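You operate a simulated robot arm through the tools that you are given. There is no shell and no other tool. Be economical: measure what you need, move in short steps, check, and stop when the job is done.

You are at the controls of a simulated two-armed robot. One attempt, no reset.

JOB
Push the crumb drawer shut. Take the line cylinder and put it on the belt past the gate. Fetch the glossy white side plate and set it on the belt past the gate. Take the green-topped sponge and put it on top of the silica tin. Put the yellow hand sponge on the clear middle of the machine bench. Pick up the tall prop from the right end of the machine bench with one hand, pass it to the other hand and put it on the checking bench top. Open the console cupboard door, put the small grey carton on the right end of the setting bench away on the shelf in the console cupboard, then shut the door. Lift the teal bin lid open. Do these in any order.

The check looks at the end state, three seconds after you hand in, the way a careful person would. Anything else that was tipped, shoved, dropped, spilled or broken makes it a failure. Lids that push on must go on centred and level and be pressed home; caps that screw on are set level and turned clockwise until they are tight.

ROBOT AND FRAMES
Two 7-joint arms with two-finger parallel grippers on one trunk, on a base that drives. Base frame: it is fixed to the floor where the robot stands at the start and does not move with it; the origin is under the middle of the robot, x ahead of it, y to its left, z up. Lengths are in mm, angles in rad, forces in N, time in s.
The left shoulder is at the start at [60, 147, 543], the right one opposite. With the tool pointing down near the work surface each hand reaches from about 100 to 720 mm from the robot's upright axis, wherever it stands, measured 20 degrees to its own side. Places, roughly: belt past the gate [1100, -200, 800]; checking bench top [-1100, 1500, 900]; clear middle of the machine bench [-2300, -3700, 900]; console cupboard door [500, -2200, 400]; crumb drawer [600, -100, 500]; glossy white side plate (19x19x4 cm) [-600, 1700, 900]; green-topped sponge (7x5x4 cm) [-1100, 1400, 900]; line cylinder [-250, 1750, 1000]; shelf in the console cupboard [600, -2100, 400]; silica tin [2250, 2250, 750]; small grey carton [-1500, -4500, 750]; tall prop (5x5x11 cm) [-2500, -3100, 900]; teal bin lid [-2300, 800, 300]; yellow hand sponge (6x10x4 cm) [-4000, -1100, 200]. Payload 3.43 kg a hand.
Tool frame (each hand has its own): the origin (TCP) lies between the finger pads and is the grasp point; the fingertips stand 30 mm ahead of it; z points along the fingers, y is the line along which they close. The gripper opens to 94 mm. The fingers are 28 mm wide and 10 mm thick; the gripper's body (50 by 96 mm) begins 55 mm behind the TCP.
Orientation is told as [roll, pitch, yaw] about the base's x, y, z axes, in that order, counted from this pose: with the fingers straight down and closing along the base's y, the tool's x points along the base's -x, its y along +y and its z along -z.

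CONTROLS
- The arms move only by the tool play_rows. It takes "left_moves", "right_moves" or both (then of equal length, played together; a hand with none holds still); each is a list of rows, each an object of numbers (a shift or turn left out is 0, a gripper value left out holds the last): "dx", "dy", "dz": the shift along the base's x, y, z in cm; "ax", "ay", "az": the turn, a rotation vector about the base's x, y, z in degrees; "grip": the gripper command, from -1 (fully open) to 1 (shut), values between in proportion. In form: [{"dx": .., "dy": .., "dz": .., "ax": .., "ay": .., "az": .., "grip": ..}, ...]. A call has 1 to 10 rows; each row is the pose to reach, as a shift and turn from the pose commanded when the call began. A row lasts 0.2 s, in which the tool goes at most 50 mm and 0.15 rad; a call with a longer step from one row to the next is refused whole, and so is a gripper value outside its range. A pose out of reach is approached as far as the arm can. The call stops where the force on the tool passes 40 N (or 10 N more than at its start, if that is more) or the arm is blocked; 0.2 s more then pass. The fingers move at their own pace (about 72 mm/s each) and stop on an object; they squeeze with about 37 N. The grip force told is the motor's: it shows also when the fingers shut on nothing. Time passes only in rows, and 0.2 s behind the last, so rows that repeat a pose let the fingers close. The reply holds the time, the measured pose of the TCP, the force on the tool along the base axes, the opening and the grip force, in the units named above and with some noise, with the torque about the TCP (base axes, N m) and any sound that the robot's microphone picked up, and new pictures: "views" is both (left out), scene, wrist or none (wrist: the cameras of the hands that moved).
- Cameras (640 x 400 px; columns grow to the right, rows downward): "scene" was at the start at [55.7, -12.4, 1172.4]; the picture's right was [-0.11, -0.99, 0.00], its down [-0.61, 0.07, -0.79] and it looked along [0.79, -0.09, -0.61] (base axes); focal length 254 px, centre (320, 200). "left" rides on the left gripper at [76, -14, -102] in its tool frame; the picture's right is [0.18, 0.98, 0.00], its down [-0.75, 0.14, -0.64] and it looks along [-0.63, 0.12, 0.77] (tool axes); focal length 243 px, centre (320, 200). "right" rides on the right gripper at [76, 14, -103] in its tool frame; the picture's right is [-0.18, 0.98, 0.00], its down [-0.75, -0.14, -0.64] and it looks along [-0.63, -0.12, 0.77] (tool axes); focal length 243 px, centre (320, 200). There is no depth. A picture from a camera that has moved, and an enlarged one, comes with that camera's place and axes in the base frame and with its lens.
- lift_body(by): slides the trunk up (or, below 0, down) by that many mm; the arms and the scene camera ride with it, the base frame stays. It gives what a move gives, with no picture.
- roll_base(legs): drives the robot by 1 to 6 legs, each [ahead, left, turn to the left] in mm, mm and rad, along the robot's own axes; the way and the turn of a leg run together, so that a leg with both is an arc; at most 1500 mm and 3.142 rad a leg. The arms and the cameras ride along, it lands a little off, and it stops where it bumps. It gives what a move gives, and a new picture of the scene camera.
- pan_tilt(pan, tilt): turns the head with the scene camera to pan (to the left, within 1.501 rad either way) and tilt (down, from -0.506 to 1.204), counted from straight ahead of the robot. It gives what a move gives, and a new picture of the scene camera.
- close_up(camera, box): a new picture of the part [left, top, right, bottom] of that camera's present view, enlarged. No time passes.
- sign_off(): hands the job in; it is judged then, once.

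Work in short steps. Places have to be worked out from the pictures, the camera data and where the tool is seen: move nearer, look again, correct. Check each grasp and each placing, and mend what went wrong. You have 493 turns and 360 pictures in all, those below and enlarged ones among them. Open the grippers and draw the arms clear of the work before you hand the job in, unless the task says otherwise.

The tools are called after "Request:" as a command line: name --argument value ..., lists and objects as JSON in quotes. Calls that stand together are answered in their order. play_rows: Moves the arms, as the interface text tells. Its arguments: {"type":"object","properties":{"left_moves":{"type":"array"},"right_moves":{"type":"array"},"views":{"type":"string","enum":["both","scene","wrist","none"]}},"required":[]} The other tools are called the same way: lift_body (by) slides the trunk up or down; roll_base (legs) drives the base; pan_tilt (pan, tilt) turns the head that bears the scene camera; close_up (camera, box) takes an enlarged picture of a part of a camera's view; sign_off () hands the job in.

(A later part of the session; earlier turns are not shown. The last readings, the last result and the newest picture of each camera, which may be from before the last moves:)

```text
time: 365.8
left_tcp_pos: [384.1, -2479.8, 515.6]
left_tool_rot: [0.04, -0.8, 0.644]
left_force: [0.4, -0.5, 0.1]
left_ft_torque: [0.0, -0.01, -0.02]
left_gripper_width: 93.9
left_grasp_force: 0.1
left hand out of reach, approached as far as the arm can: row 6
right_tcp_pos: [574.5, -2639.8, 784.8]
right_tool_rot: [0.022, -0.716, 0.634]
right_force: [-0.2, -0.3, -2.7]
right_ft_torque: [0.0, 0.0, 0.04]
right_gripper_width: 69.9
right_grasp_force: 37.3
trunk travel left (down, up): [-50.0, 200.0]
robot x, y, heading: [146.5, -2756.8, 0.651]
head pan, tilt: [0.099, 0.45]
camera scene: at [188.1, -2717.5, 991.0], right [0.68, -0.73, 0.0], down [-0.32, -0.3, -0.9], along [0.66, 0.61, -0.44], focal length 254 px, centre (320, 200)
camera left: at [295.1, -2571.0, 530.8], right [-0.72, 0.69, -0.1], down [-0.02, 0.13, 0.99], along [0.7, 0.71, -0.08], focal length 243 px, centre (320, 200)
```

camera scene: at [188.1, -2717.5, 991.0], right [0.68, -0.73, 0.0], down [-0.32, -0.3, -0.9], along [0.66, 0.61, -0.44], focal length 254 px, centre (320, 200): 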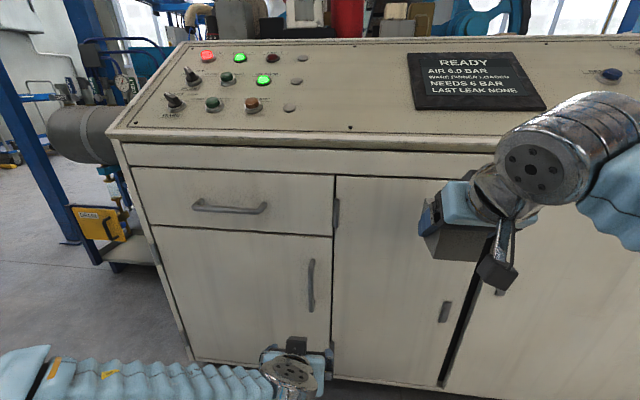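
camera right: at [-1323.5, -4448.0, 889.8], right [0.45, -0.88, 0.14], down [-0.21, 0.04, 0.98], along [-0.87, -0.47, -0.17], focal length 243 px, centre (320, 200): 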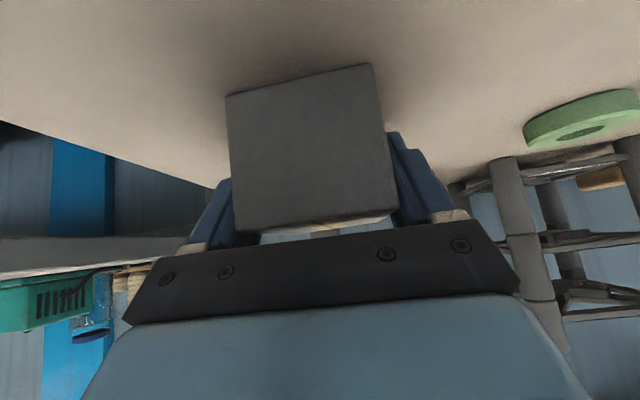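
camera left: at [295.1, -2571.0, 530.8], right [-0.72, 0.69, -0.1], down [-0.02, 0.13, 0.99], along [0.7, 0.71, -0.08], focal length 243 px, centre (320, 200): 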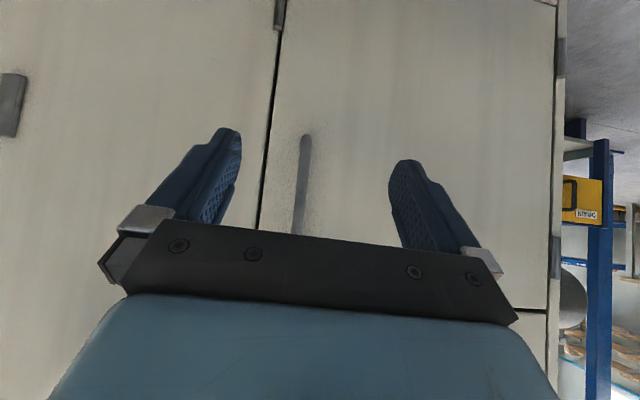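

The bar is ~235 mm straight ahead of the left TCP, z 406–556. I advance to it with the fingers half open.

Request:
play_rows --left_moves '[{"dx": 3.6, "dy": 2.9, "dz": -0.5, "grip": -0.1}, {"dx": 7.2, "dy": 5.7, "dz": -1}, {"dx": 10.8, "dy": 8.5, "dz": -1.5}, {"dx": 14.2, "dy": 11, "dz": -2}]' --views "wrist"

```text
time: 366.8
left_tcp_pos: [527.3, -2370.3, 493.4]
left_tool_rot: [0.044, -0.803, 0.643]
left_force: [-6.6, -4.5, 0.1]
left_ft_torque: [-0.08, 0.06, -0.23]
left_gripper_width: 51.2
left_grasp_force: 0.1
right_tcp_pos: [574.5, -2639.0, 783.9]
right_tool_rot: [0.024, -0.716, 0.634]
right_force: [-0.5, -0.7, -1.9]
right_ft_torque: [-0.01, 0.03, 0.0]
right_gripper_width: 70.1
right_grasp_force: 37.1
trunk travel left (down, up): [-50.0, 200.0]
robot x, y, heading: [146.0, -2760.2, 0.65]
head pan, tilt: [0.099, 0.45]
camera left: at [437.2, -2460.4, 510.6], right [-0.71, 0.69, -0.1], down [-0.02, 0.13, 0.99], along [0.7, 0.71, -0.08], focal length 243 px, centre (320, 200)
```

left: 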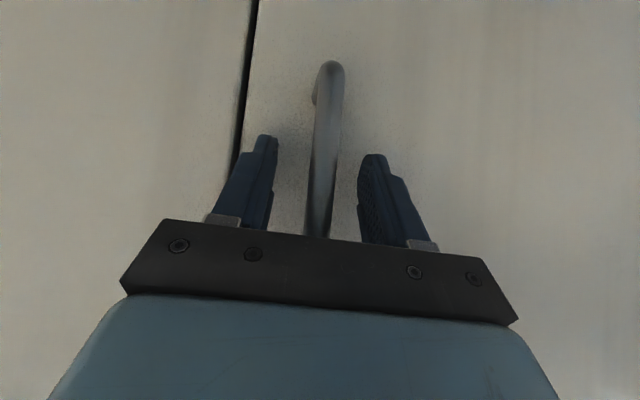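

The bar is between the fingers and the tips just touch the door. Close.

Request:
play_rows --left_moves '[{"dx": -0.3, "dy": -0.2, "grip": 0.5}, {"dx": -0.3, "dy": -0.2, "grip": 1}, {"dx": -0.3, "dy": -0.2, "grip": 1}]' --views "none"

```text
time: 367.6
left_tcp_pos: [524.3, -2371.8, 496.8]
left_tool_rot: [0.042, -0.804, 0.643]
left_force: [0.5, 0.7, 1.8]
left_ft_torque: [0.2, -0.3, -0.07]
left_gripper_width: 18.3
left_grasp_force: 44.9
right_tcp_pos: [574.4, -2638.1, 784.4]
right_tool_rot: [0.023, -0.717, 0.634]
right_force: [0.2, -1.2, -2.0]
right_ft_torque: [-0.01, 0.01, -0.01]
right_gripper_width: 70.1
right_grasp_force: 37.0
trunk travel left (down, up): [-50.0, 200.0]
robot x, y, heading: [144.6, -2758.8, 0.648]
head pan, tilt: [0.099, 0.45]
```

Handle gripped. I pull the door open along its arc (radius ~423 mm), turning the hand with it.

Request:
play_rows --left_moves '[{"dx": -1.6, "dy": -1.0, "az": -2.5}, {"dx": -3.18, "dy": -1.87, "az": -5}, {"dx": -4.9, "dy": -2.7, "az": -7.5}, {"dx": -6.53, "dy": -3.47, "az": -10}, {"dx": -8.3, "dy": -4.15, "az": -12.5}, {"dx": -10, "dy": -4.76, "az": -15}, {"dx": -11.8, "dy": -5.3, "az": -17.5}, {"dx": -13.56, "dy": -5.74, "az": -20}]' --views "scene"

```text
time: 369.4
left_tcp_pos: [401.1, -2422.7, 497.1]
left_tool_rot: [0.045, -0.787, 0.334]
left_force: [-1.8, 4.8, -10.6]
left_ft_torque: [0.11, -0.54, 0.0]
left_gripper_width: 18.2
left_grasp_force: 44.7
left hand out of reach, approached as far as the arm can: row 8
right_tcp_pos: [576.2, -2637.4, 782.4]
right_tool_rot: [0.024, -0.714, 0.634]
right_force: [-0.1, 0.7, -2.9]
right_ft_torque: [-0.03, 0.01, -0.01]
right_gripper_width: 69.8
right_grasp_force: 36.8
trunk travel left (down, up): [-50.0, 200.0]
robot x, y, heading: [141.2, -2761.4, 0.654]
head pan, tilt: [0.099, 0.45]
stopped in row 8 (left hand): the force on the tool passed its limit at 45 N (the readings are from after the stop); the commanded pose is now the measured one
camera scene: at [188.4, -2716.6, 990.8], right [0.68, -0.73, 0.0], down [-0.32, -0.3, -0.9], along [0.66, 0.61, -0.44], focal length 254 px, centre (320, 200)
```

scene: 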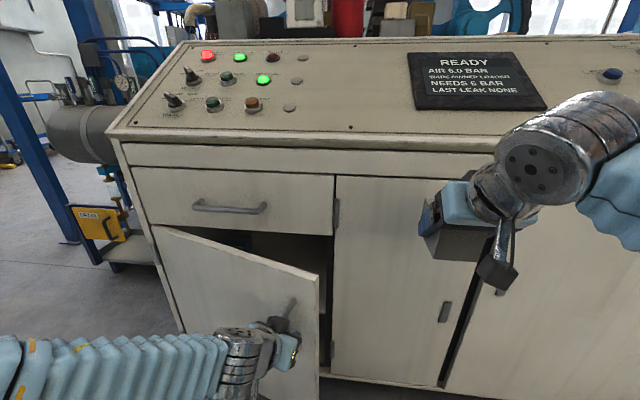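

~19° open, but the arm is now too close to me. I continue the arc by moving the base backward and left while holding the handle.

Request:
roll_base --legs '[[-33, 15, 0], [-32, 19, 0], [-30, 23, 0]]'

```text
time: 371.1
left_tcp_pos: [292.1, -2434.0, 498.4]
left_tool_rot: [0.044, -0.791, 0.333]
left_force: [1.6, 32.3, -12.3]
left_ft_torque: [-0.6, 0.07, -0.08]
left_gripper_width: 18.2
left_grasp_force: 44.8
right_tcp_pos: [464.6, -2649.6, 783.4]
right_tool_rot: [0.023, -0.713, 0.637]
right_force: [0.1, -0.2, -2.3]
right_ft_torque: [0.0, 0.0, 0.01]
right_gripper_width: 69.8
right_grasp_force: 37.2
trunk travel left (down, up): [-50.0, 200.0]
robot x, y, heading: [37.0, -2768.2, 0.649]
head pan, tilt: [0.099, 0.45]
camera scene: at [78.7, -2727.4, 990.8], right [0.68, -0.73, 0.0], down [-0.32, -0.3, -0.9], along [0.66, 0.61, -0.44], focal length 254 px, centre (320, 200)
```

scene: 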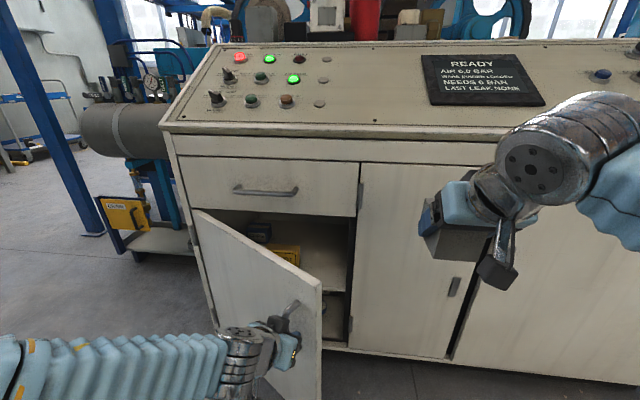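

Opening nicely (~37°). Continue with more leftward motion.

Request:
roll_base --legs '[[-36, 40, 0], [-34, 44, 0], [-30, 50, 0]]'

```text
time: 372.4
left_tcp_pos: [235.8, -2428.6, 497.7]
left_tool_rot: [0.04, -0.791, 0.322]
left_force: [-0.1, -1.4, 2.9]
left_ft_torque: [-0.15, 0.31, -0.01]
left_gripper_width: 18.1
left_grasp_force: 45.1
right_tcp_pos: [409.7, -2641.1, 782.9]
right_tool_rot: [0.024, -0.713, 0.635]
right_force: [0.5, -0.3, -1.7]
right_ft_torque: [0.0, 0.02, -0.01]
right_gripper_width: 70.0
right_grasp_force: 37.5
trunk travel left (down, up): [-50.0, 200.0]
robot x, y, heading: [-17.6, -2764.0, 0.642]
head pan, tilt: [0.099, 0.45]
stopped in leg 2: the force on the tool passed its limit at 46 N (the readings are from after the stop); the commanded pose is now the measured one
camera scene: at [21.8, -2719.0, 991.1], right [0.68, -0.73, 0.0], down [-0.32, -0.3, -0.9], along [0.66, 0.61, -0.44], focal length 254 px, centre (320, 200)
```

scene: 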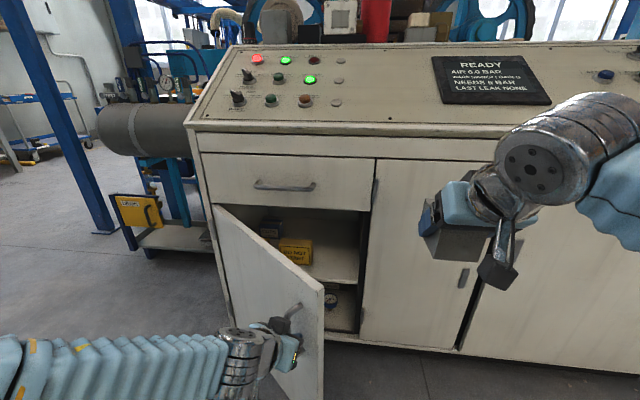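

~50° open. I turn the hand to follow the door, then continue the base arc.

Request:
play_rows --left_moves '[{"az": -6}, {"az": -12}, {"az": -18}, {"az": -24}]' --views "none"

Request:
roll_base --legs '[[-34, 50, 0], [-26, 56, 0], [-16, 60, 0]]'

```text
time: 373.4
left_tcp_pos: [236.4, -2429.1, 497.1]
left_tool_rot: [0.039, -0.792, -0.094]
left_force: [-1.6, -4.2, 3.2]
left_ft_torque: [-0.78, -0.45, 0.19]
left_gripper_width: 18.0
left_grasp_force: 45.0
right_tcp_pos: [409.0, -2639.8, 783.4]
right_tool_rot: [0.023, -0.712, 0.634]
right_force: [0.0, 0.3, -2.2]
right_ft_torque: [0.02, 0.05, 0.0]
right_gripper_width: 70.1
right_grasp_force: 36.9
trunk travel left (down, up): [-50.0, 200.0]
robot x, y, heading: [-21.3, -2756.7, 0.645]
head pan, tilt: [0.099, 0.45]
```

```text
time: 374.3
left_tcp_pos: [204.0, -2422.6, 496.7]
left_tool_rot: [0.044, -0.789, -0.111]
left_force: [-0.1, -3.2, 7.6]
left_ft_torque: [-0.15, 1.01, -0.04]
left_gripper_width: 17.9
left_grasp_force: 45.1
right_tcp_pos: [376.1, -2630.6, 784.0]
right_tool_rot: [0.023, -0.713, 0.633]
right_force: [0.5, -0.1, -2.8]
right_ft_torque: [-0.04, 0.07, 0.02]
right_gripper_width: 69.9
right_grasp_force: 36.5
trunk travel left (down, up): [-50.0, 200.0]
robot x, y, heading: [-52.6, -2751.8, 0.643]
head pan, tilt: [0.099, 0.45]
stopped in leg 1: the force on the tool passed its limit at 46 N (the readings are from after the stop); the commanded pose is now the measured one
camera scene: at [-11.1, -2708.5, 990.9], right [0.68, -0.73, 0.0], down [-0.32, -0.3, -0.9], along [0.66, 0.61, -0.43], focal length 254 px, centre (320, 200)
```

scene: 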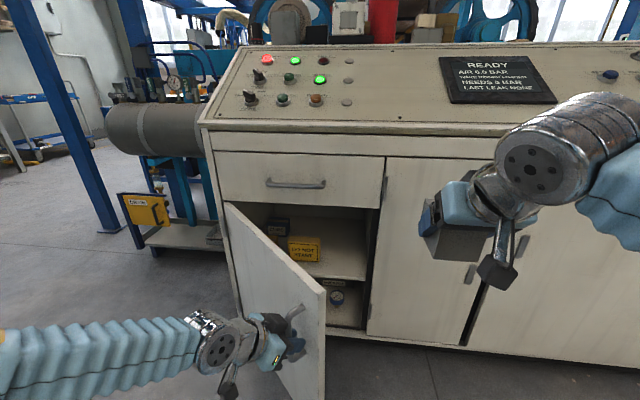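

Fitting the track: hinge ≈[301, -2004], radius 430, now 44° open. I follow the fitted arc with the base.

Request:
roll_base --legs '[[-28, 36, 0], [-23, 38, 0], [-18, 41, 0], [-15, 43, 0], [-10, 43, 0], [-6, 45, 0]]'

```text
time: 377.7
left_tcp_pos: [-23.0, -2285.1, 497.7]
left_tool_rot: [0.043, -0.788, -0.111]
left_force: [6.0, 4.9, 0.0]
left_ft_torque: [-0.11, 0.07, -0.01]
left_gripper_width: 18.0
left_grasp_force: 44.9
right_tcp_pos: [149.6, -2492.8, 783.2]
right_tool_rot: [0.021, -0.714, 0.632]
right_force: [-0.3, -0.6, -1.6]
right_ft_torque: [-0.01, 0.03, -0.02]
right_gripper_width: 70.0
right_grasp_force: 37.3
trunk travel left (down, up): [-50.0, 200.0]
robot x, y, heading: [-284.6, -2614.5, 0.647]
head pan, tilt: [0.099, 0.45]
camera scene: at [-238.5, -2571.0, 990.9], right [0.68, -0.73, 0.0], down [-0.32, -0.3, -0.9], along [0.66, 0.61, -0.44], focal length 254 px, centre (320, 200)
```

scene: 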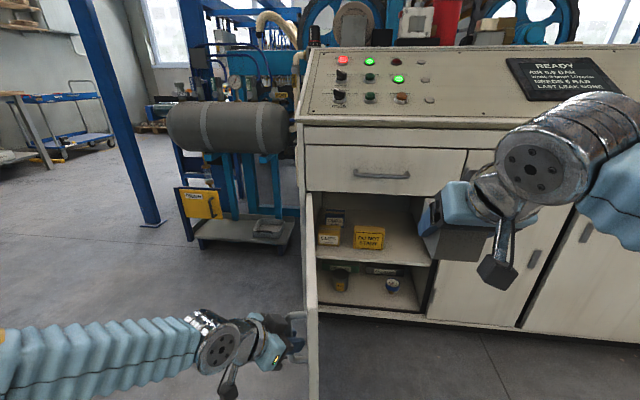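

Smooth — door ~80° open. Continue to about 109°.

Request:
roll_base --legs '[[-1, 60, 0], [8, 59, 0], [14, 51, 0], [17, 42, 0]]'

```text
time: 380.3
left_tcp_pos: [-122.9, -2090.9, 497.8]
left_tool_rot: [0.043, -0.79, -0.111]
left_force: [7.8, 0.7, -0.8]
left_ft_torque: [-0.29, -0.07, -0.17]
left_gripper_width: 18.0
left_grasp_force: 44.5
right_tcp_pos: [51.0, -2298.8, 784.3]
right_tool_rot: [0.022, -0.714, 0.635]
right_force: [0.3, -0.7, -2.6]
right_ft_torque: [-0.04, -0.01, 0.01]
right_gripper_width: 70.1
right_grasp_force: 37.1
trunk travel left (down, up): [-50.0, 200.0]
robot x, y, heading: [-378.4, -2422.0, 0.649]
head pan, tilt: [0.099, 0.45]
camera scene: at [-336.7, -2378.0, 990.9], right [0.68, -0.73, 0.0], down [-0.32, -0.3, -0.9], along [0.66, 0.61, -0.44], focal length 254 px, centre (320, 200)
```

scene: 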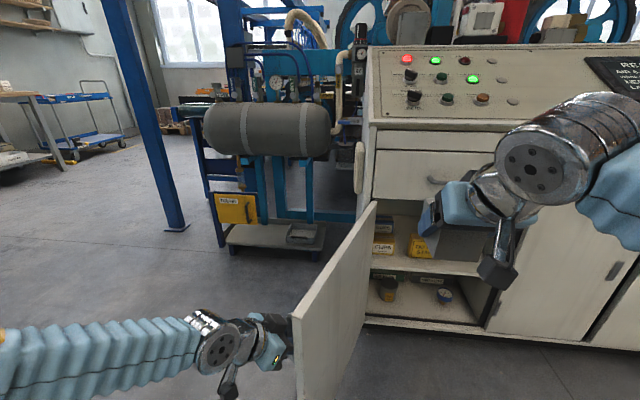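

Door ~109° open. I release the handle, withdraw the left hand and raise it above door height.

Request:
play_rows --left_moves '[{"grip": 0}, {"grip": -0.5}, {"dx": -2.5, "dy": 0.3, "dz": 2.5}, {"dx": -5.5, "dy": 0.3, "dz": 5}, {"dx": -7, "dy": -3, "dz": 8}, {"dx": -7, "dy": -6, "dz": 12}, {"dx": -7, "dy": -8, "dz": 16.5}, {"dx": -7, "dy": -8, "dz": 21}, {"dx": -7, "dy": -8, "dz": 25.5}]' --views "none"

Request:
roll_base --legs '[[-60, -281, 0], [80, 0, 0]]'

Request:
close_up --camera "scene" --box '[180, 120, 440, 340]'

```text
time: 382.3
left_tcp_pos: [-193.0, -2170.8, 752.2]
left_tool_rot: [0.043, -0.789, -0.109]
left_force: [-0.4, 0.3, -0.7]
left_ft_torque: [-0.02, -0.03, 0.0]
left_gripper_width: 70.5
left_grasp_force: 0.2
right_tcp_pos: [49.7, -2298.9, 782.7]
right_tool_rot: [0.023, -0.714, 0.635]
right_force: [-0.5, 0.2, -1.4]
right_ft_torque: [0.02, 0.02, 0.01]
right_gripper_width: 69.7
right_grasp_force: 37.0
trunk travel left (down, up): [-50.0, 200.0]
robot x, y, heading: [-380.9, -2418.6, 0.648]
head pan, tilt: [0.099, 0.45]
```

```text
time: 385.0
left_tcp_pos: [-6.3, -2385.7, 751.6]
left_tool_rot: [0.042, -0.788, -0.11]
left_force: [0.2, 0.0, 0.2]
left_ft_torque: [0.01, -0.02, 0.02]
left_gripper_width: 70.3
left_grasp_force: 0.0
right_tcp_pos: [237.3, -2515.3, 783.2]
right_tool_rot: [0.024, -0.713, 0.632]
right_force: [-0.2, 1.1, -1.7]
right_ft_torque: [0.01, 0.01, 0.02]
right_gripper_width: 70.3
right_grasp_force: 36.9
trunk travel left (down, up): [-50.0, 200.0]
robot x, y, heading: [-193.5, -2636.6, 0.646]
head pan, tilt: [0.099, 0.45]
camera scene: at [-149.8, -2593.4, 990.9], right [0.68, -0.73, 0.0], down [-0.32, -0.3, -0.9], along [0.66, 0.61, -0.44], focal length 254 px, centre (320, 200)
```

scene: 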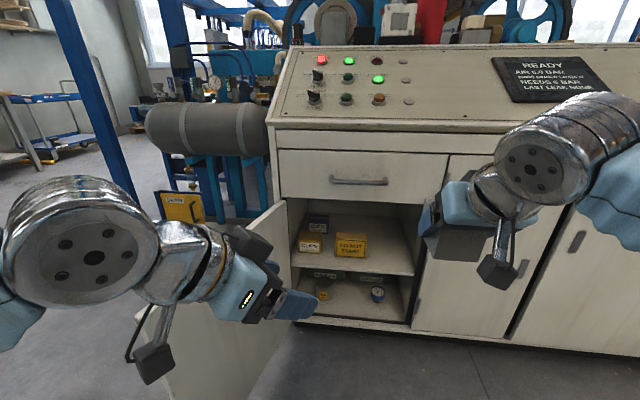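

```text
1.82 times, centred on (310, 230) of scene
camera zoom: at [-149.8, -2593.4, 990.9], right [0.68, -0.73, 0.0], down [-0.32, -0.3, -0.9], along [0.66, 0.61, -0.44], focal length 462 px, centre (338, 146)
```

zoom: 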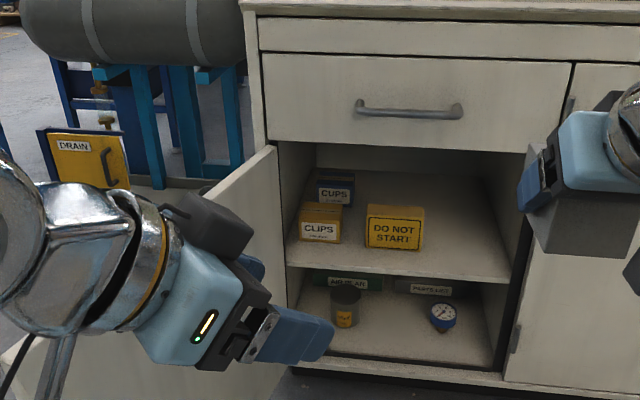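

The shelf (z≈367) has free space on its right side; target ≈[600, -2258]. I lower the right hand to carry height, then drive in.

Request:
play_rows --right_moves '[{"dz": -5}, {"dz": -10}, {"dz": -15}, {"dz": -20}, {"dz": -25}, {"dz": -30}, {"dz": -34}]' --views "none"

Request:
roll_base --legs '[[280, 0, 0]]'

Request:
close_up --camera "right" --box '[0, 0, 640, 400]'

```text
time: 386.6
left_tcp_pos: [-5.8, -2386.7, 751.3]
left_tool_rot: [0.045, -0.788, -0.112]
left_force: [-0.3, 0.2, -0.2]
left_ft_torque: [0.05, -0.04, -0.02]
left_gripper_width: 70.6
left_grasp_force: 0.0
right_tcp_pos: [243.3, -2506.0, 449.3]
right_tool_rot: [0.024, -0.714, 0.635]
right_force: [-0.4, 0.2, -2.4]
right_ft_torque: [-0.03, 0.04, 0.0]
right_gripper_width: 70.1
right_grasp_force: 36.8
right hand out of reach, approached as far as the arm can: row 7
trunk travel left (down, up): [-50.0, 200.0]
robot x, y, heading: [-193.2, -2636.7, 0.648]
head pan, tilt: [0.099, 0.45]
```

```text
time: 388.5
left_tcp_pos: [223.9, -2217.0, 751.4]
left_tool_rot: [0.043, -0.789, -0.118]
left_force: [-0.1, -0.1, -0.5]
left_ft_torque: [-0.02, -0.03, 0.0]
left_gripper_width: 70.5
left_grasp_force: 0.1
right_tcp_pos: [472.2, -2338.5, 449.2]
right_tool_rot: [0.023, -0.713, 0.624]
right_force: [0.3, -0.1, -2.8]
right_ft_torque: [-0.03, 0.02, 0.0]
right_gripper_width: 69.8
right_grasp_force: 36.7
trunk travel left (down, up): [-50.0, 200.0]
robot x, y, heading: [31.4, -2466.2, 0.639]
head pan, tilt: [0.099, 0.45]
camera scene: at [78.1, -2422.8, 990.9], right [0.67, -0.74, 0.0], down [-0.32, -0.29, -0.9], along [0.66, 0.61, -0.44], focal length 254 px, centre (320, 200)
```

scene: 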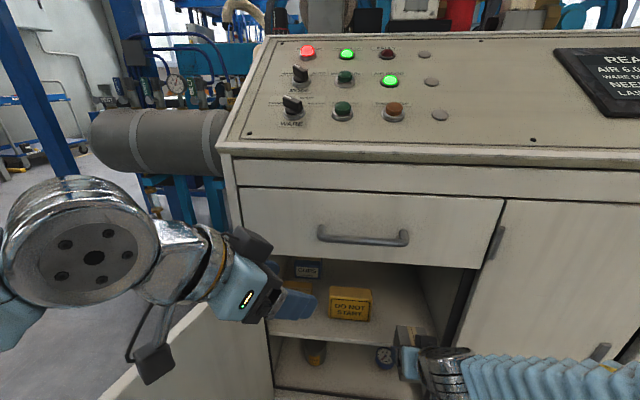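

```text
1.00 times, centred on (320, 200) of right (not enlarged: the box is as wide or as high as the picture)
camera zoom: at [364.3, -2400.6, 477.7], right [-0.47, 0.87, 0.14], down [0.21, -0.04, 0.98], along [0.85, 0.49, -0.17], focal length 243 px, centre (320, 200)
```

zoom: 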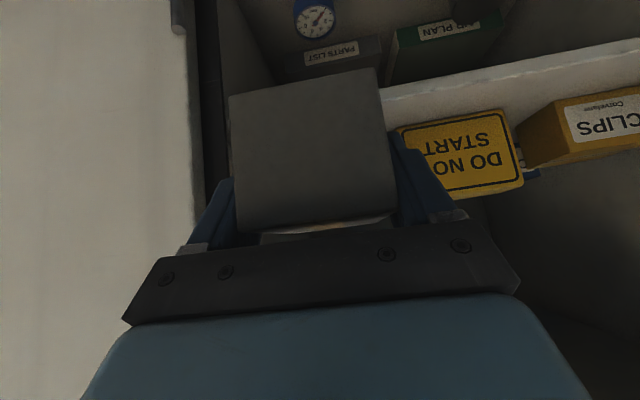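

Lateral alignment is good (wall and the DO NOT START box both clear). I extend into the cupboard.

Request:
play_rows --right_moves '[{"dx": 3.1, "dy": 2.1}, {"dx": 6.2, "dy": 4.2}, {"dx": 9.3, "dy": 6.3}, {"dx": 12.4, "dy": 8.5}]' --views "both"

```text
time: 389.5
left_tcp_pos: [224.9, -2217.8, 752.6]
left_tool_rot: [0.044, -0.79, -0.12]
left_force: [0.5, 1.1, 0.9]
left_ft_torque: [0.01, -0.02, -0.05]
left_gripper_width: 70.6
left_grasp_force: 0.0
right_tcp_pos: [597.2, -2251.6, 448.8]
right_tool_rot: [0.021, -0.711, 0.625]
right_force: [-0.5, -0.6, -2.1]
right_ft_torque: [-0.01, 0.03, 0.01]
right_gripper_width: 69.9
right_grasp_force: 37.1
trunk travel left (down, up): [-50.0, 200.0]
robot x, y, heading: [35.1, -2465.9, 0.641]
head pan, tilt: [0.099, 0.45]
camera scene: at [78.0, -2423.0, 990.9], right [0.67, -0.74, 0.0], down [-0.32, -0.29, -0.9], along [0.67, 0.61, -0.44], focal length 254 px, centre (320, 200)
camera right: at [488.1, -2315.4, 477.6], right [-0.47, 0.87, 0.14], down [0.22, -0.04, 0.98], along [0.85, 0.49, -0.17], focal length 243 px, centre (320, 200)
```

scene: 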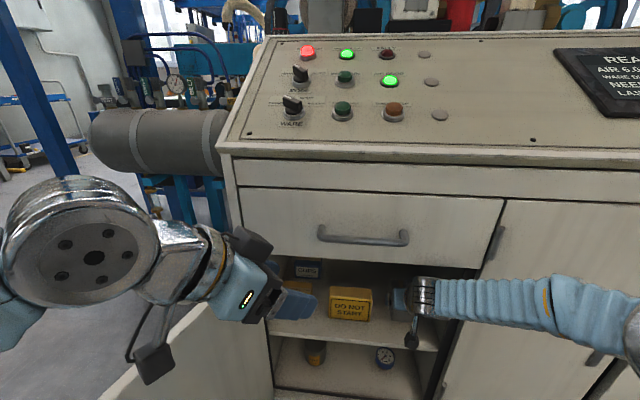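
right: 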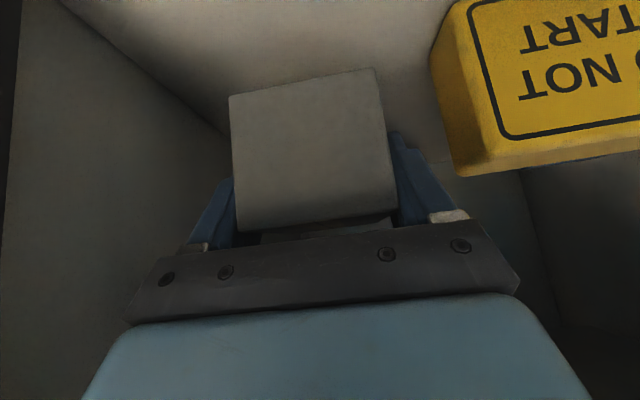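

Inside, with clear gaps on both sides. Lower to the shelf.

Request:
play_rows --right_moves '[{"dz": -1.5}, {"dz": -2.8}, {"dz": -3.3}, {"dz": -3.7}, {"dz": -4.1}, {"dz": -4.5}]' --views "none"

```text
time: 390.9
left_tcp_pos: [224.3, -2215.7, 751.5]
left_tool_rot: [0.044, -0.789, -0.118]
left_force: [-0.6, 0.0, 0.3]
left_ft_torque: [0.0, 0.0, 0.02]
left_gripper_width: 70.3
left_grasp_force: 0.1
right_tcp_pos: [595.8, -2252.7, 404.9]
right_tool_rot: [0.022, -0.713, 0.625]
right_force: [0.1, 0.2, -2.5]
right_ft_torque: [-0.02, 0.02, 0.01]
right_gripper_width: 70.0
right_grasp_force: 36.6
trunk travel left (down, up): [-50.0, 200.0]
robot x, y, heading: [34.0, -2464.2, 0.642]
head pan, tilt: [0.099, 0.45]
```

Request:
play_rows --right_moves '[{"dz": -0.4}, {"dz": -0.8}, {"dz": -1.2}, {"dz": -1.6}, {"dz": -2.0}]' --views "wrist"

```text
time: 392.0
left_tcp_pos: [223.6, -2216.3, 752.7]
left_tool_rot: [0.045, -0.79, -0.116]
left_force: [-0.3, -0.3, -0.2]
left_ft_torque: [0.02, -0.04, 0.01]
left_gripper_width: 70.3
left_grasp_force: 0.0
right_tcp_pos: [597.9, -2251.5, 391.8]
right_tool_rot: [0.023, -0.722, 0.628]
right_force: [-1.8, -0.5, 16.8]
right_ft_torque: [-0.92, 0.16, -0.1]
right_gripper_width: 70.4
right_grasp_force: 37.2
trunk travel left (down, up): [-50.0, 200.0]
robot x, y, heading: [36.3, -2460.9, 0.636]
head pan, tilt: [0.099, 0.45]
stopped in row 5 (right hand): the force on the tool passed its limit at 48 N (the readings are from after the stop); the commanded pose is now the measured one
camera right: at [488.6, -2313.8, 419.5], right [-0.48, 0.87, 0.14], down [0.21, -0.04, 0.98], along [0.85, 0.5, -0.16], focal length 243 px, centre (320, 200)
```

right: 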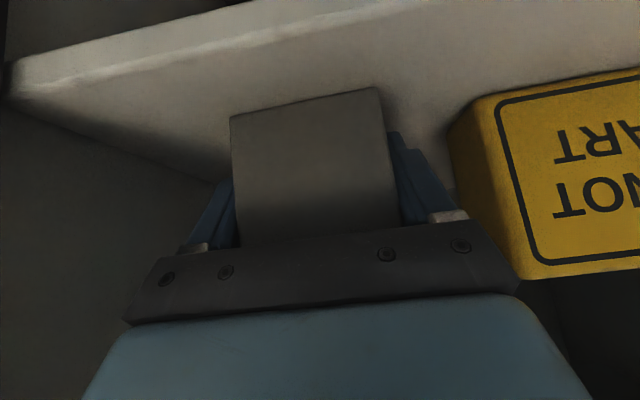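

On the shelf. Ease, release and withdraw.

Request:
play_rows --right_moves '[{"dz": 0.2}, {"dz": 0.2, "grip": -0.4}, {"dz": 0.2, "grip": -0.8}, {"dz": 0.2, "grip": -0.8}, {"dx": -1.6, "dy": -1.2, "dz": 2.3}, {"dx": -3.2, "dy": -2.4, "dz": 4.6}, {"dx": -6, "dy": -4.5, "dz": 6}, {"dx": -9.5, "dy": -7.1, "dz": 6}, {"dx": -13, "dy": -9.8, "dz": 6}]' --views "wrist"

```text
time: 394.0
left_tcp_pos: [223.7, -2216.7, 750.9]
left_tool_rot: [0.042, -0.789, -0.116]
left_force: [0.8, -0.6, 0.3]
left_ft_torque: [0.02, -0.02, 0.0]
left_gripper_width: 70.7
left_grasp_force: 0.0
right_tcp_pos: [474.1, -2341.7, 454.6]
right_tool_rot: [0.02, -0.716, 0.628]
right_force: [-0.7, -0.2, -0.1]
right_ft_torque: [0.02, 0.05, -0.02]
right_gripper_width: 84.3
right_grasp_force: 0.1
right hand out of reach, approached as far as the arm can: row 9
trunk travel left (down, up): [-50.0, 200.0]
robot x, y, heading: [34.6, -2467.5, 0.641]
head pan, tilt: [0.099, 0.45]
camera right: at [365.1, -2404.3, 481.8], right [-0.48, 0.87, 0.14], down [0.21, -0.04, 0.98], along [0.85, 0.49, -0.17], focal length 243 px, centre (320, 200)
```

right: 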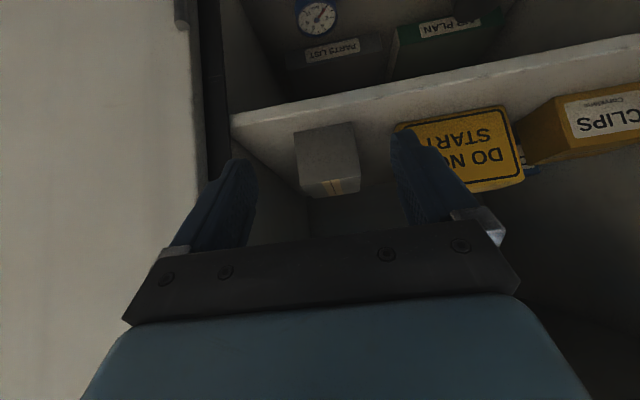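

Carton placed. To shut the door I'll push its outer face with the closed left hand: reposition the base, then bring the left hand round to the outside of the door.

Request:
roll_base --legs '[[-320, 0, 0], [0, 283, 0]]'

Request:
play_rows --left_moves '[{"dy": 4.5, "grip": 1}, {"dx": 1, "dy": 9}, {"dx": 4, "dy": 13}, {"dx": 7.5, "dy": 16.5}, {"dx": 10, "dy": 19}]' --views "scene"

```text
time: 397.7
left_tcp_pos: [-208.0, -2175.9, 752.3]
left_tool_rot: [0.043, -0.79, -0.113]
left_force: [-0.2, -0.5, 0.5]
left_ft_torque: [0.01, -0.02, -0.01]
left_gripper_width: 70.4
left_grasp_force: 0.2
right_tcp_pos: [44.0, -2299.4, 454.6]
right_tool_rot: [0.019, -0.714, 0.631]
right_force: [0.4, 0.3, -0.3]
right_ft_torque: [0.02, -0.01, 0.02]
right_gripper_width: 84.8
right_grasp_force: 0.0
trunk travel left (down, up): [-50.0, 200.0]
robot x, y, heading: [-397.3, -2426.9, 0.641]
head pan, tilt: [0.099, 0.45]
camera scene: at [-352.4, -2382.5, 990.9], right [0.68, -0.74, 0.0], down [-0.32, -0.29, -0.9], along [0.66, 0.61, -0.44], focal length 254 px, centre (320, 200)
```

scene: 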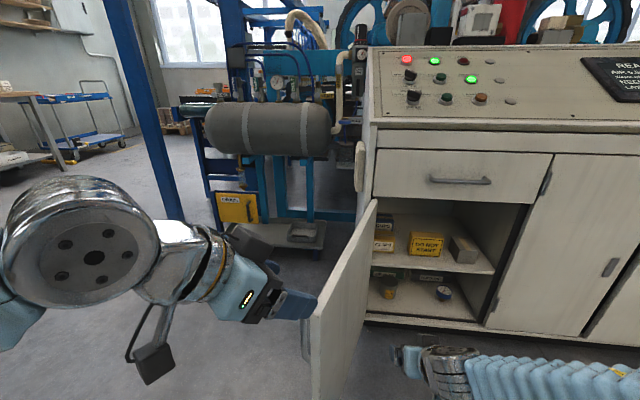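

```text
time: 398.9
left_tcp_pos: [-109.0, -1985.6, 749.3]
left_tool_rot: [0.043, -0.789, -0.113]
left_force: [-0.4, -1.1, 0.4]
left_ft_torque: [0.05, -0.01, 0.01]
left_gripper_width: 0.2
left_grasp_force: 33.1
right_tcp_pos: [43.9, -2299.5, 453.5]
right_tool_rot: [0.021, -0.716, 0.633]
right_force: [0.0, 0.1, 0.6]
right_ft_torque: [0.0, -0.01, -0.03]
right_gripper_width: 84.6
right_grasp_force: 0.0
trunk travel left (down, up): [-50.0, 200.0]
robot x, y, heading: [-393.6, -2419.8, 0.647]
head pan, tilt: [0.099, 0.45]
camera scene: at [-352.6, -2382.7, 990.9], right [0.68, -0.74, 0.0], down [-0.32, -0.29, -0.9], along [0.66, 0.61, -0.44], focal length 254 px, centre (320, 200)
```

scene: 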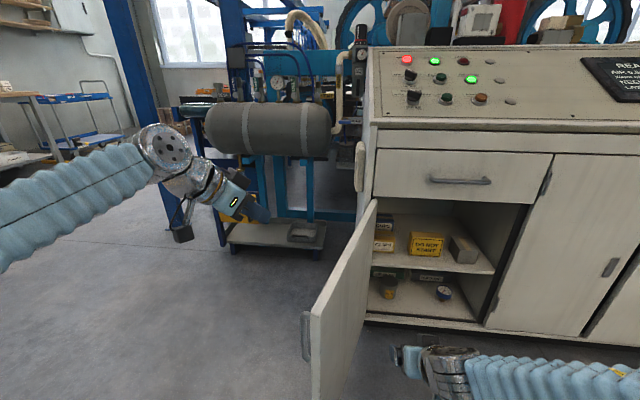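

Carton visible on the shelf; hand is outside the door. Lower the left hand to handle height, then sweep the door closed with a base arc.

Request:
play_rows --left_moves '[{"dz": -5}, {"dz": -10}, {"dz": -15}, {"dz": -20}, {"dz": -25}]' --views "none"

Request:
roll_base --legs '[[-50, -130, 0], [-10, -140, 0], [35, -130, 0]]'

```text
time: 400.1
left_tcp_pos: [-107.7, -1984.2, 502.1]
left_tool_rot: [0.045, -0.791, -0.113]
left_force: [0.4, 0.3, -0.5]
left_ft_torque: [0.01, 0.0, 0.02]
left_gripper_width: 0.1
left_grasp_force: 33.3
right_tcp_pos: [43.0, -2300.3, 454.1]
right_tool_rot: [0.023, -0.715, 0.632]
right_force: [-0.2, 0.0, 0.1]
right_ft_torque: [0.01, 0.02, -0.01]
right_gripper_width: 84.5
right_grasp_force: 0.0
trunk travel left (down, up): [-50.0, 200.0]
robot x, y, heading: [-395.0, -2424.7, 0.644]
head pan, tilt: [0.099, 0.45]
```

```text
time: 403.3
left_tcp_pos: [109.3, -2314.5, 502.2]
left_tool_rot: [0.044, -0.789, -0.109]
left_force: [-0.7, 0.8, 0.5]
left_ft_torque: [-0.02, -0.03, 0.02]
left_gripper_width: 0.1
left_grasp_force: 32.7
right_tcp_pos: [261.0, -2629.6, 454.3]
right_tool_rot: [0.022, -0.716, 0.636]
right_force: [0.1, 0.9, -0.6]
right_ft_torque: [-0.02, 0.0, -0.01]
right_gripper_width: 84.3
right_grasp_force: 0.1
trunk travel left (down, up): [-50.0, 200.0]
robot x, y, heading: [-178.1, -2757.1, 0.649]
head pan, tilt: [0.099, 0.45]
camera scene: at [-133.2, -2714.3, 990.9], right [0.68, -0.73, 0.0], down [-0.32, -0.3, -0.9], along [0.66, 0.61, -0.44], focal length 254 px, centre (320, 200)
```

scene: 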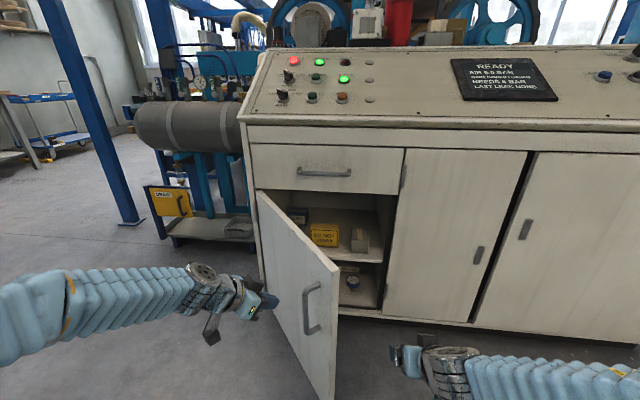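

Closing nicely (~55°). Continue the sweep.

Request:
roll_base --legs '[[65, -142, 0], [81, -62, 0], [75, -30, 0]]'

```text
time: 406.1
left_tcp_pos: [427.2, -2369.2, 501.4]
left_tool_rot: [0.044, -0.789, -0.113]
left_force: [1.5, 0.2, 0.9]
left_ft_torque: [0.0, 0.0, -0.01]
left_gripper_width: 0.0
left_grasp_force: 33.3
right_tcp_pos: [580.0, -2683.3, 453.9]
right_tool_rot: [0.021, -0.716, 0.633]
right_force: [-0.4, -0.4, 0.4]
right_ft_torque: [0.03, 0.0, 0.0]
right_gripper_width: 84.6
right_grasp_force: 0.0
trunk travel left (down, up): [-50.0, 200.0]
robot x, y, heading: [141.8, -2807.9, 0.652]
head pan, tilt: [0.099, 0.45]
camera scene: at [183.1, -2768.1, 990.9], right [0.68, -0.73, 0.0], down [-0.32, -0.3, -0.9], along [0.66, 0.61, -0.44], focal length 254 px, centre (320, 200)
```

scene: 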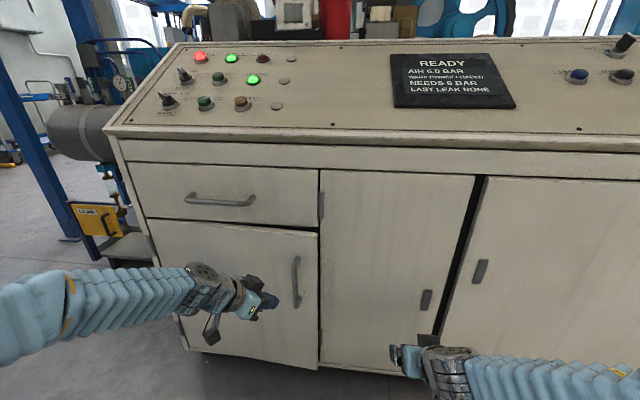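

Almost shut. Push gently forward with the left hand until it seats.

Request:
play_rows --left_moves '[{"dx": 0.8, "dy": 0.6}, {"dx": 1.6, "dy": 1.2}, {"dx": 2.4, "dy": 1.8}, {"dx": 3.2, "dy": 2.4}, {"dx": 4.0, "dy": 3.0}, {"dx": 4.8, "dy": 3.6}, {"dx": 5.6, "dy": 4.2}]' --views "none"

```text
time: 407.7
left_tcp_pos: [483.9, -2326.1, 502.8]
left_tool_rot: [0.046, -0.789, -0.111]
left_force: [0.5, 0.3, 0.6]
left_ft_torque: [0.04, 0.0, 0.0]
left_gripper_width: 0.1
left_grasp_force: 32.9
right_tcp_pos: [579.5, -2684.7, 454.3]
right_tool_rot: [0.02, -0.713, 0.633]
right_force: [-0.2, 0.5, -0.5]
right_ft_torque: [0.0, -0.02, -0.02]
right_gripper_width: 84.7
right_grasp_force: 0.2
trunk travel left (down, up): [-50.0, 200.0]
robot x, y, heading: [139.9, -2807.8, 0.651]
head pan, tilt: [0.099, 0.45]
```

Request:
play_rows --left_moves '[{"dx": 0.8, "dy": 0.6}, {"dx": 1.6, "dy": 1.2}, {"dx": 2.4, "dy": 1.8}, {"dx": 3.2, "dy": 2.4}, {"dx": 4.0, "dy": 3.0}, {"dx": 4.8, "dy": 3.6}]' --views "scene"

```text
time: 408.3
left_tcp_pos: [494.1, -2317.2, 502.3]
left_tool_rot: [0.037, -0.785, -0.112]
left_force: [-20.0, -8.8, 12.9]
left_ft_torque: [0.0, -0.16, -0.14]
left_gripper_width: 0.2
left_grasp_force: 32.7
right_tcp_pos: [577.6, -2685.3, 455.5]
right_tool_rot: [0.02, -0.716, 0.635]
right_force: [0.5, -1.1, 0.1]
right_ft_torque: [-0.02, -0.02, 0.01]
right_gripper_width: 84.7
right_grasp_force: 0.0
trunk travel left (down, up): [-50.0, 200.0]
robot x, y, heading: [137.5, -2809.8, 0.647]
head pan, tilt: [0.099, 0.45]
stopped in row 3 (left hand): the force on the tool passed its limit at 59 N (the readings are from after the stop); the commanded pose is now the measured one
camera scene: at [181.4, -2769.2, 991.3], right [0.68, -0.73, 0.0], down [-0.32, -0.29, -0.9], along [0.66, 0.61, -0.43], focal length 254 px, centre (320, 200)
```

scene: 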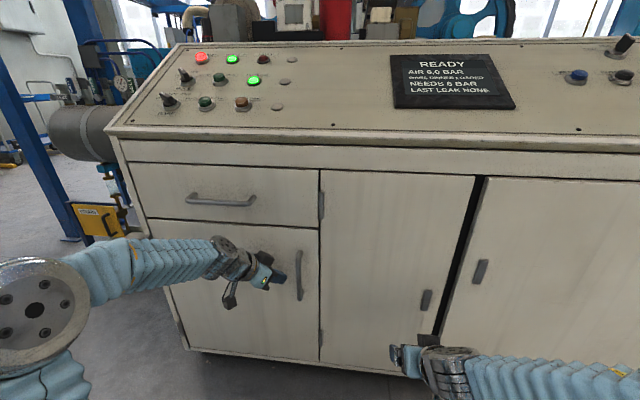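

The door is shut flush. I back away, raise the trunk, and re-orient the hands for the prop handover: right hand vertical, left hand re-aligned.

Request:
roll_base --legs '[[-400, 0, 0]]'

Request:
lift_body --by 200

Request:
play_rows --left_moves '[{"az": 5.4, "grip": -1}, {"az": 10.9}, {"az": 16.3}, {"az": 21.7}, {"az": 27.2}, {"az": 32.6}, {"az": 38}, {"az": 43.5}]' --right_moves '[{"ax": -3.1, "ay": 4.1, "dz": 1.5, "grip": -1}, {"ax": -6.2, "ay": 8.2, "dz": 3}, {"ax": -9.3, "ay": 12.3, "dz": 4.5}, {"ax": -12.4, "ay": 16.4, "dz": 6}, {"ax": -15.5, "ay": 20.5, "dz": 7.5}, {"ax": -18.6, "ay": 24.6, "dz": 9}, {"ax": -21.7, "ay": 28.7, "dz": 10.5}, {"ax": -24.8, "ay": 32.7, "dz": 12}]' --views "scene"

```text
time: 410.8
left_tcp_pos: [172.5, -2560.2, 500.2]
left_tool_rot: [0.036, -0.783, -0.107]
left_force: [0.3, 0.5, 0.3]
left_ft_torque: [-0.01, -0.01, 0.0]
left_gripper_width: 0.1
left_grasp_force: 33.0
right_tcp_pos: [257.7, -2925.8, 454.6]
right_tool_rot: [0.02, -0.715, 0.64]
right_force: [0.1, 0.5, -0.7]
right_ft_torque: [-0.02, 0.0, 0.02]
right_gripper_width: 84.3
right_grasp_force: 0.0
trunk travel left (down, up): [-50.0, 200.0]
robot x, y, heading: [-181.6, -3050.5, 0.651]
head pan, tilt: [0.099, 0.45]
camera scene: at [-138.2, -3011.8, 990.9], right [0.68, -0.73, 0.0], down [-0.32, -0.3, -0.9], along [0.66, 0.61, -0.44], focal length 254 px, centre (320, 200)
```

scene: 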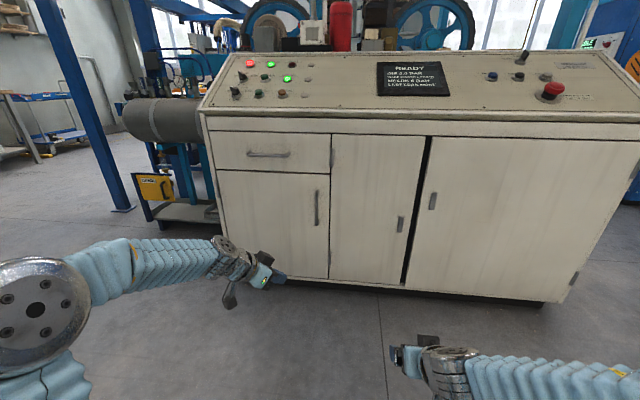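

```text
time: 413.0
left_tcp_pos: [172.2, -2558.6, 701.5]
left_tool_rot: [0.034, -0.785, -0.108]
left_force: [0.2, 0.3, 0.3]
left_ft_torque: [-0.01, -0.01, 0.02]
left_gripper_width: 0.0
left_grasp_force: 32.4
right_tcp_pos: [256.6, -2925.5, 653.9]
right_tool_rot: [0.022, -0.717, 0.638]
right_force: [-0.3, 0.5, 0.7]
right_ft_torque: [-0.02, -0.02, -0.03]
right_gripper_width: 84.3
right_grasp_force: 0.0
trunk travel left (down, up): [-250.0, 0.0]
robot x, y, heading: [-179.2, -3052.2, 0.65]
head pan, tilt: [0.099, 0.45]
```

```text
time: 414.8
left_tcp_pos: [172.0, -2559.9, 702.5]
left_tool_rot: [0.032, -0.785, 0.656]
left_force: [-0.7, 0.4, 0.0]
left_ft_torque: [0.0, -0.01, 0.0]
left_gripper_width: 94.0
left_grasp_force: 0.1
right_tcp_pos: [256.2, -2926.8, 773.6]
right_tool_rot: [0.016, 0.002, 0.64]
right_force: [-0.1, 0.1, -0.5]
right_ft_torque: [-0.02, -0.02, 0.02]
right_gripper_width: 94.2
right_grasp_force: 0.0
trunk travel left (down, up): [-250.0, 0.0]
robot x, y, heading: [-184.0, -3054.9, 0.653]
head pan, tilt: [0.099, 0.45]
camera scene: at [-138.3, -3011.7, 1190.9], right [0.68, -0.73, 0.0], down [-0.32, -0.3, -0.9], along [0.66, 0.61, -0.44], focal length 254 px, centre (320, 200)
```

scene: 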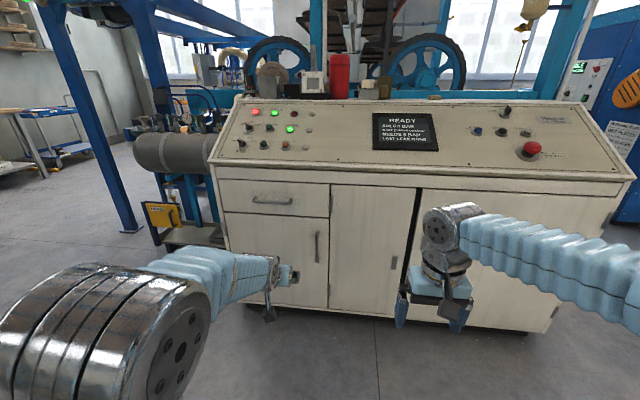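

Door is flush. I yaw the right hand 90°, raise both hands and drive back to the machine bench's right end.

Request:
play_rows --right_moves '[{"az": 8.5, "dz": 2}, {"az": 17, "dz": 4}, {"az": 25.5, "dz": 6}, {"az": 34, "dz": 8}, {"az": 42.5, "dz": 10}, {"az": 51, "dz": 12}, {"az": 59.5, "dz": 14}, {"az": 68, "dz": 16}, {"az": 76.5, "dz": 18}, {"az": 85, "dz": 20}]' --left_moves '[{"dz": 2.5, "ax": 0.8, "ay": -1.04}, {"dz": 5, "ax": 1.6, "ay": -2.1}, {"dz": 7.5, "ax": 2.4, "ay": -3.1}, {"dz": 10, "ax": 3.2, "ay": -4.2}, {"dz": 12.5, "ax": 4, "ay": -5.2}, {"dz": 15, "ax": 4.8, "ay": -6.2}, {"dz": 17.5, "ax": 5.5, "ay": -7.3}, {"dz": 20, "ax": 6.3, "ay": -8.3}, {"dz": 22.5, "ax": 7.1, "ay": -9.4}, {"dz": 25, "ax": 7.9, "ay": -10.4}]' --views "none"

Request:
roll_base --legs '[[0, 0, 1.555], [0, 0, 1.555], [1150, 0, 0], [0, -1150, 0]]'

```text
time: 417.0
left_tcp_pos: [172.7, -2560.3, 949.4]
left_tool_rot: [0.033, -1.013, 0.654]
left_force: [-0.7, -0.8, -0.5]
left_ft_torque: [0.0, 0.05, -0.01]
left_gripper_width: 94.3
left_grasp_force: 0.1
right_tcp_pos: [255.7, -2924.1, 975.4]
right_tool_rot: [0.013, -0.001, 2.128]
right_force: [0.2, -0.6, -0.1]
right_ft_torque: [0.0, 0.02, -0.03]
right_gripper_width: 94.0
right_grasp_force: 0.0
trunk travel left (down, up): [-250.0, 0.0]
robot x, y, heading: [-183.9, -3056.3, 0.651]
head pan, tilt: [0.099, 0.45]
```

```text
time: 435.9
left_tcp_pos: [-2162.1, -3261.9, 949.5]
left_tool_rot: [0.034, -1.011, -2.527]
left_force: [0.0, 0.4, -0.2]
left_ft_torque: [0.0, 0.02, -0.01]
left_gripper_width: 94.0
left_grasp_force: 0.0
right_tcp_pos: [-2232.0, -2893.9, 975.1]
right_tool_rot: [0.013, -0.001, -1.055]
right_force: [0.4, 0.3, -0.9]
right_ft_torque: [-0.03, -0.01, -0.01]
right_gripper_width: 94.1
right_grasp_force: 0.1
trunk travel left (down, up): [-250.0, 0.0]
robot x, y, heading: [-1788.4, -2782.3, -2.521]
head pan, tilt: [0.099, 0.45]
camera scene: at [-1834.8, -2827.4, 1190.9], right [-0.65, 0.76, 0.0], down [0.33, 0.28, -0.9], along [-0.68, -0.59, -0.44], focal length 254 px, centre (320, 200)
```

scene: 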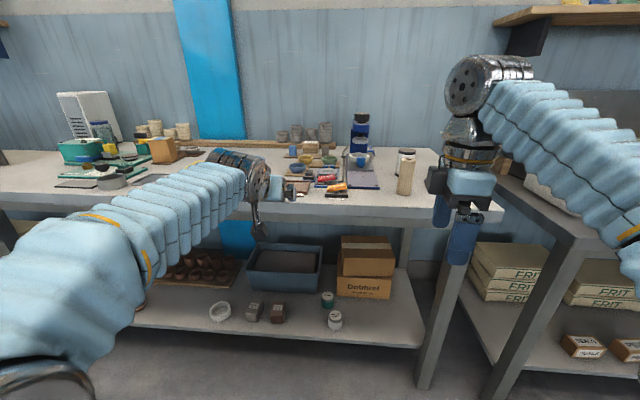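

Prop at ≈[-2516, -3100], straight ahead of the right hand. I pull the left hand back, then drive 240 mm closer.

Request:
play_rows --left_moves '[{"dx": 3.2, "dy": 2.3}, {"dx": 6.4, "dy": 4.6}, {"dx": 9.7, "dy": 6.9}, {"dx": 12.9, "dy": 9.2}, {"dx": 16, "dy": 11.5}]' --views "none"

Request:
roll_base --legs '[[240, 0, 0]]'

Request:
close_up --camera "right" --box '[0, 0, 640, 400]'

```text
time: 437.1
left_tcp_pos: [-2000.6, -3145.4, 947.6]
left_tool_rot: [0.035, -1.014, -2.528]
left_force: [0.2, -0.4, 0.9]
left_ft_torque: [-0.01, -0.02, 0.01]
left_gripper_width: 93.8
left_grasp_force: 0.0
right_tcp_pos: [-2231.1, -2893.5, 975.2]
right_tool_rot: [0.013, -0.001, -1.056]
right_force: [0.2, -0.3, -0.2]
right_ft_torque: [0.02, 0.01, -0.03]
right_gripper_width: 93.6
right_grasp_force: 0.0
trunk travel left (down, up): [-250.0, 0.0]
robot x, y, heading: [-1789.3, -2781.7, -2.525]
head pan, tilt: [0.099, 0.45]
```

```text
time: 438.9
left_tcp_pos: [-2192.7, -3282.0, 948.7]
left_tool_rot: [0.033, -1.013, -2.524]
left_force: [-0.2, 0.4, 0.4]
left_ft_torque: [0.04, 0.03, 0.05]
left_gripper_width: 94.0
left_grasp_force: 0.1
right_tcp_pos: [-2423.6, -3030.2, 975.3]
right_tool_rot: [0.015, -0.001, -1.053]
right_force: [0.9, 1.1, 0.4]
right_ft_torque: [0.02, 0.02, -0.01]
right_gripper_width: 94.1
right_grasp_force: 0.1
trunk travel left (down, up): [-250.0, 0.0]
robot x, y, heading: [-1979.7, -2918.7, -2.524]
head pan, tilt: [0.099, 0.45]
camera scene: at [-2027.4, -2963.2, 1190.9], right [-0.66, 0.76, 0.0], down [0.33, 0.29, -0.9], along [-0.68, -0.59, -0.44], focal length 254 px, centre (320, 200)
```

scene: 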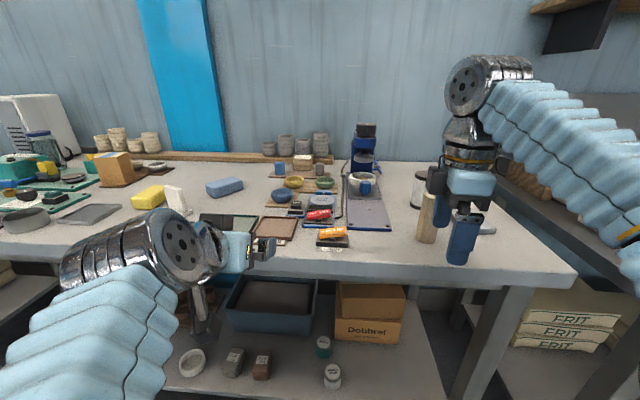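

```text
1.00 times, centred on (320, 200) of right (not enlarged: the box is as wide or as high as the picture)
camera zoom: at [-2450.7, -2957.0, 1078.3], right [0.95, 0.33, 0.01], down [0.24, -0.73, 0.64], along [0.22, -0.6, -0.77], focal length 243 px, centre (320, 200)
```

zoom: 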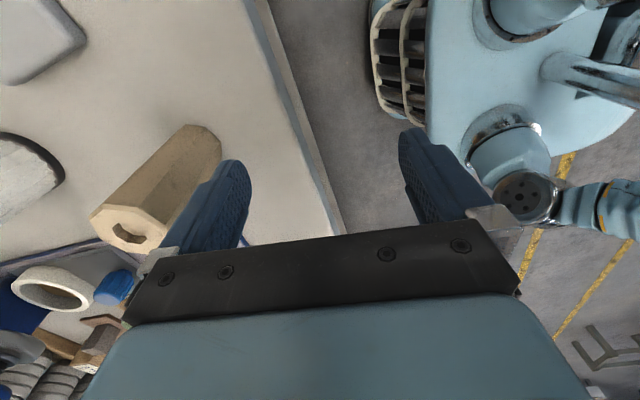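

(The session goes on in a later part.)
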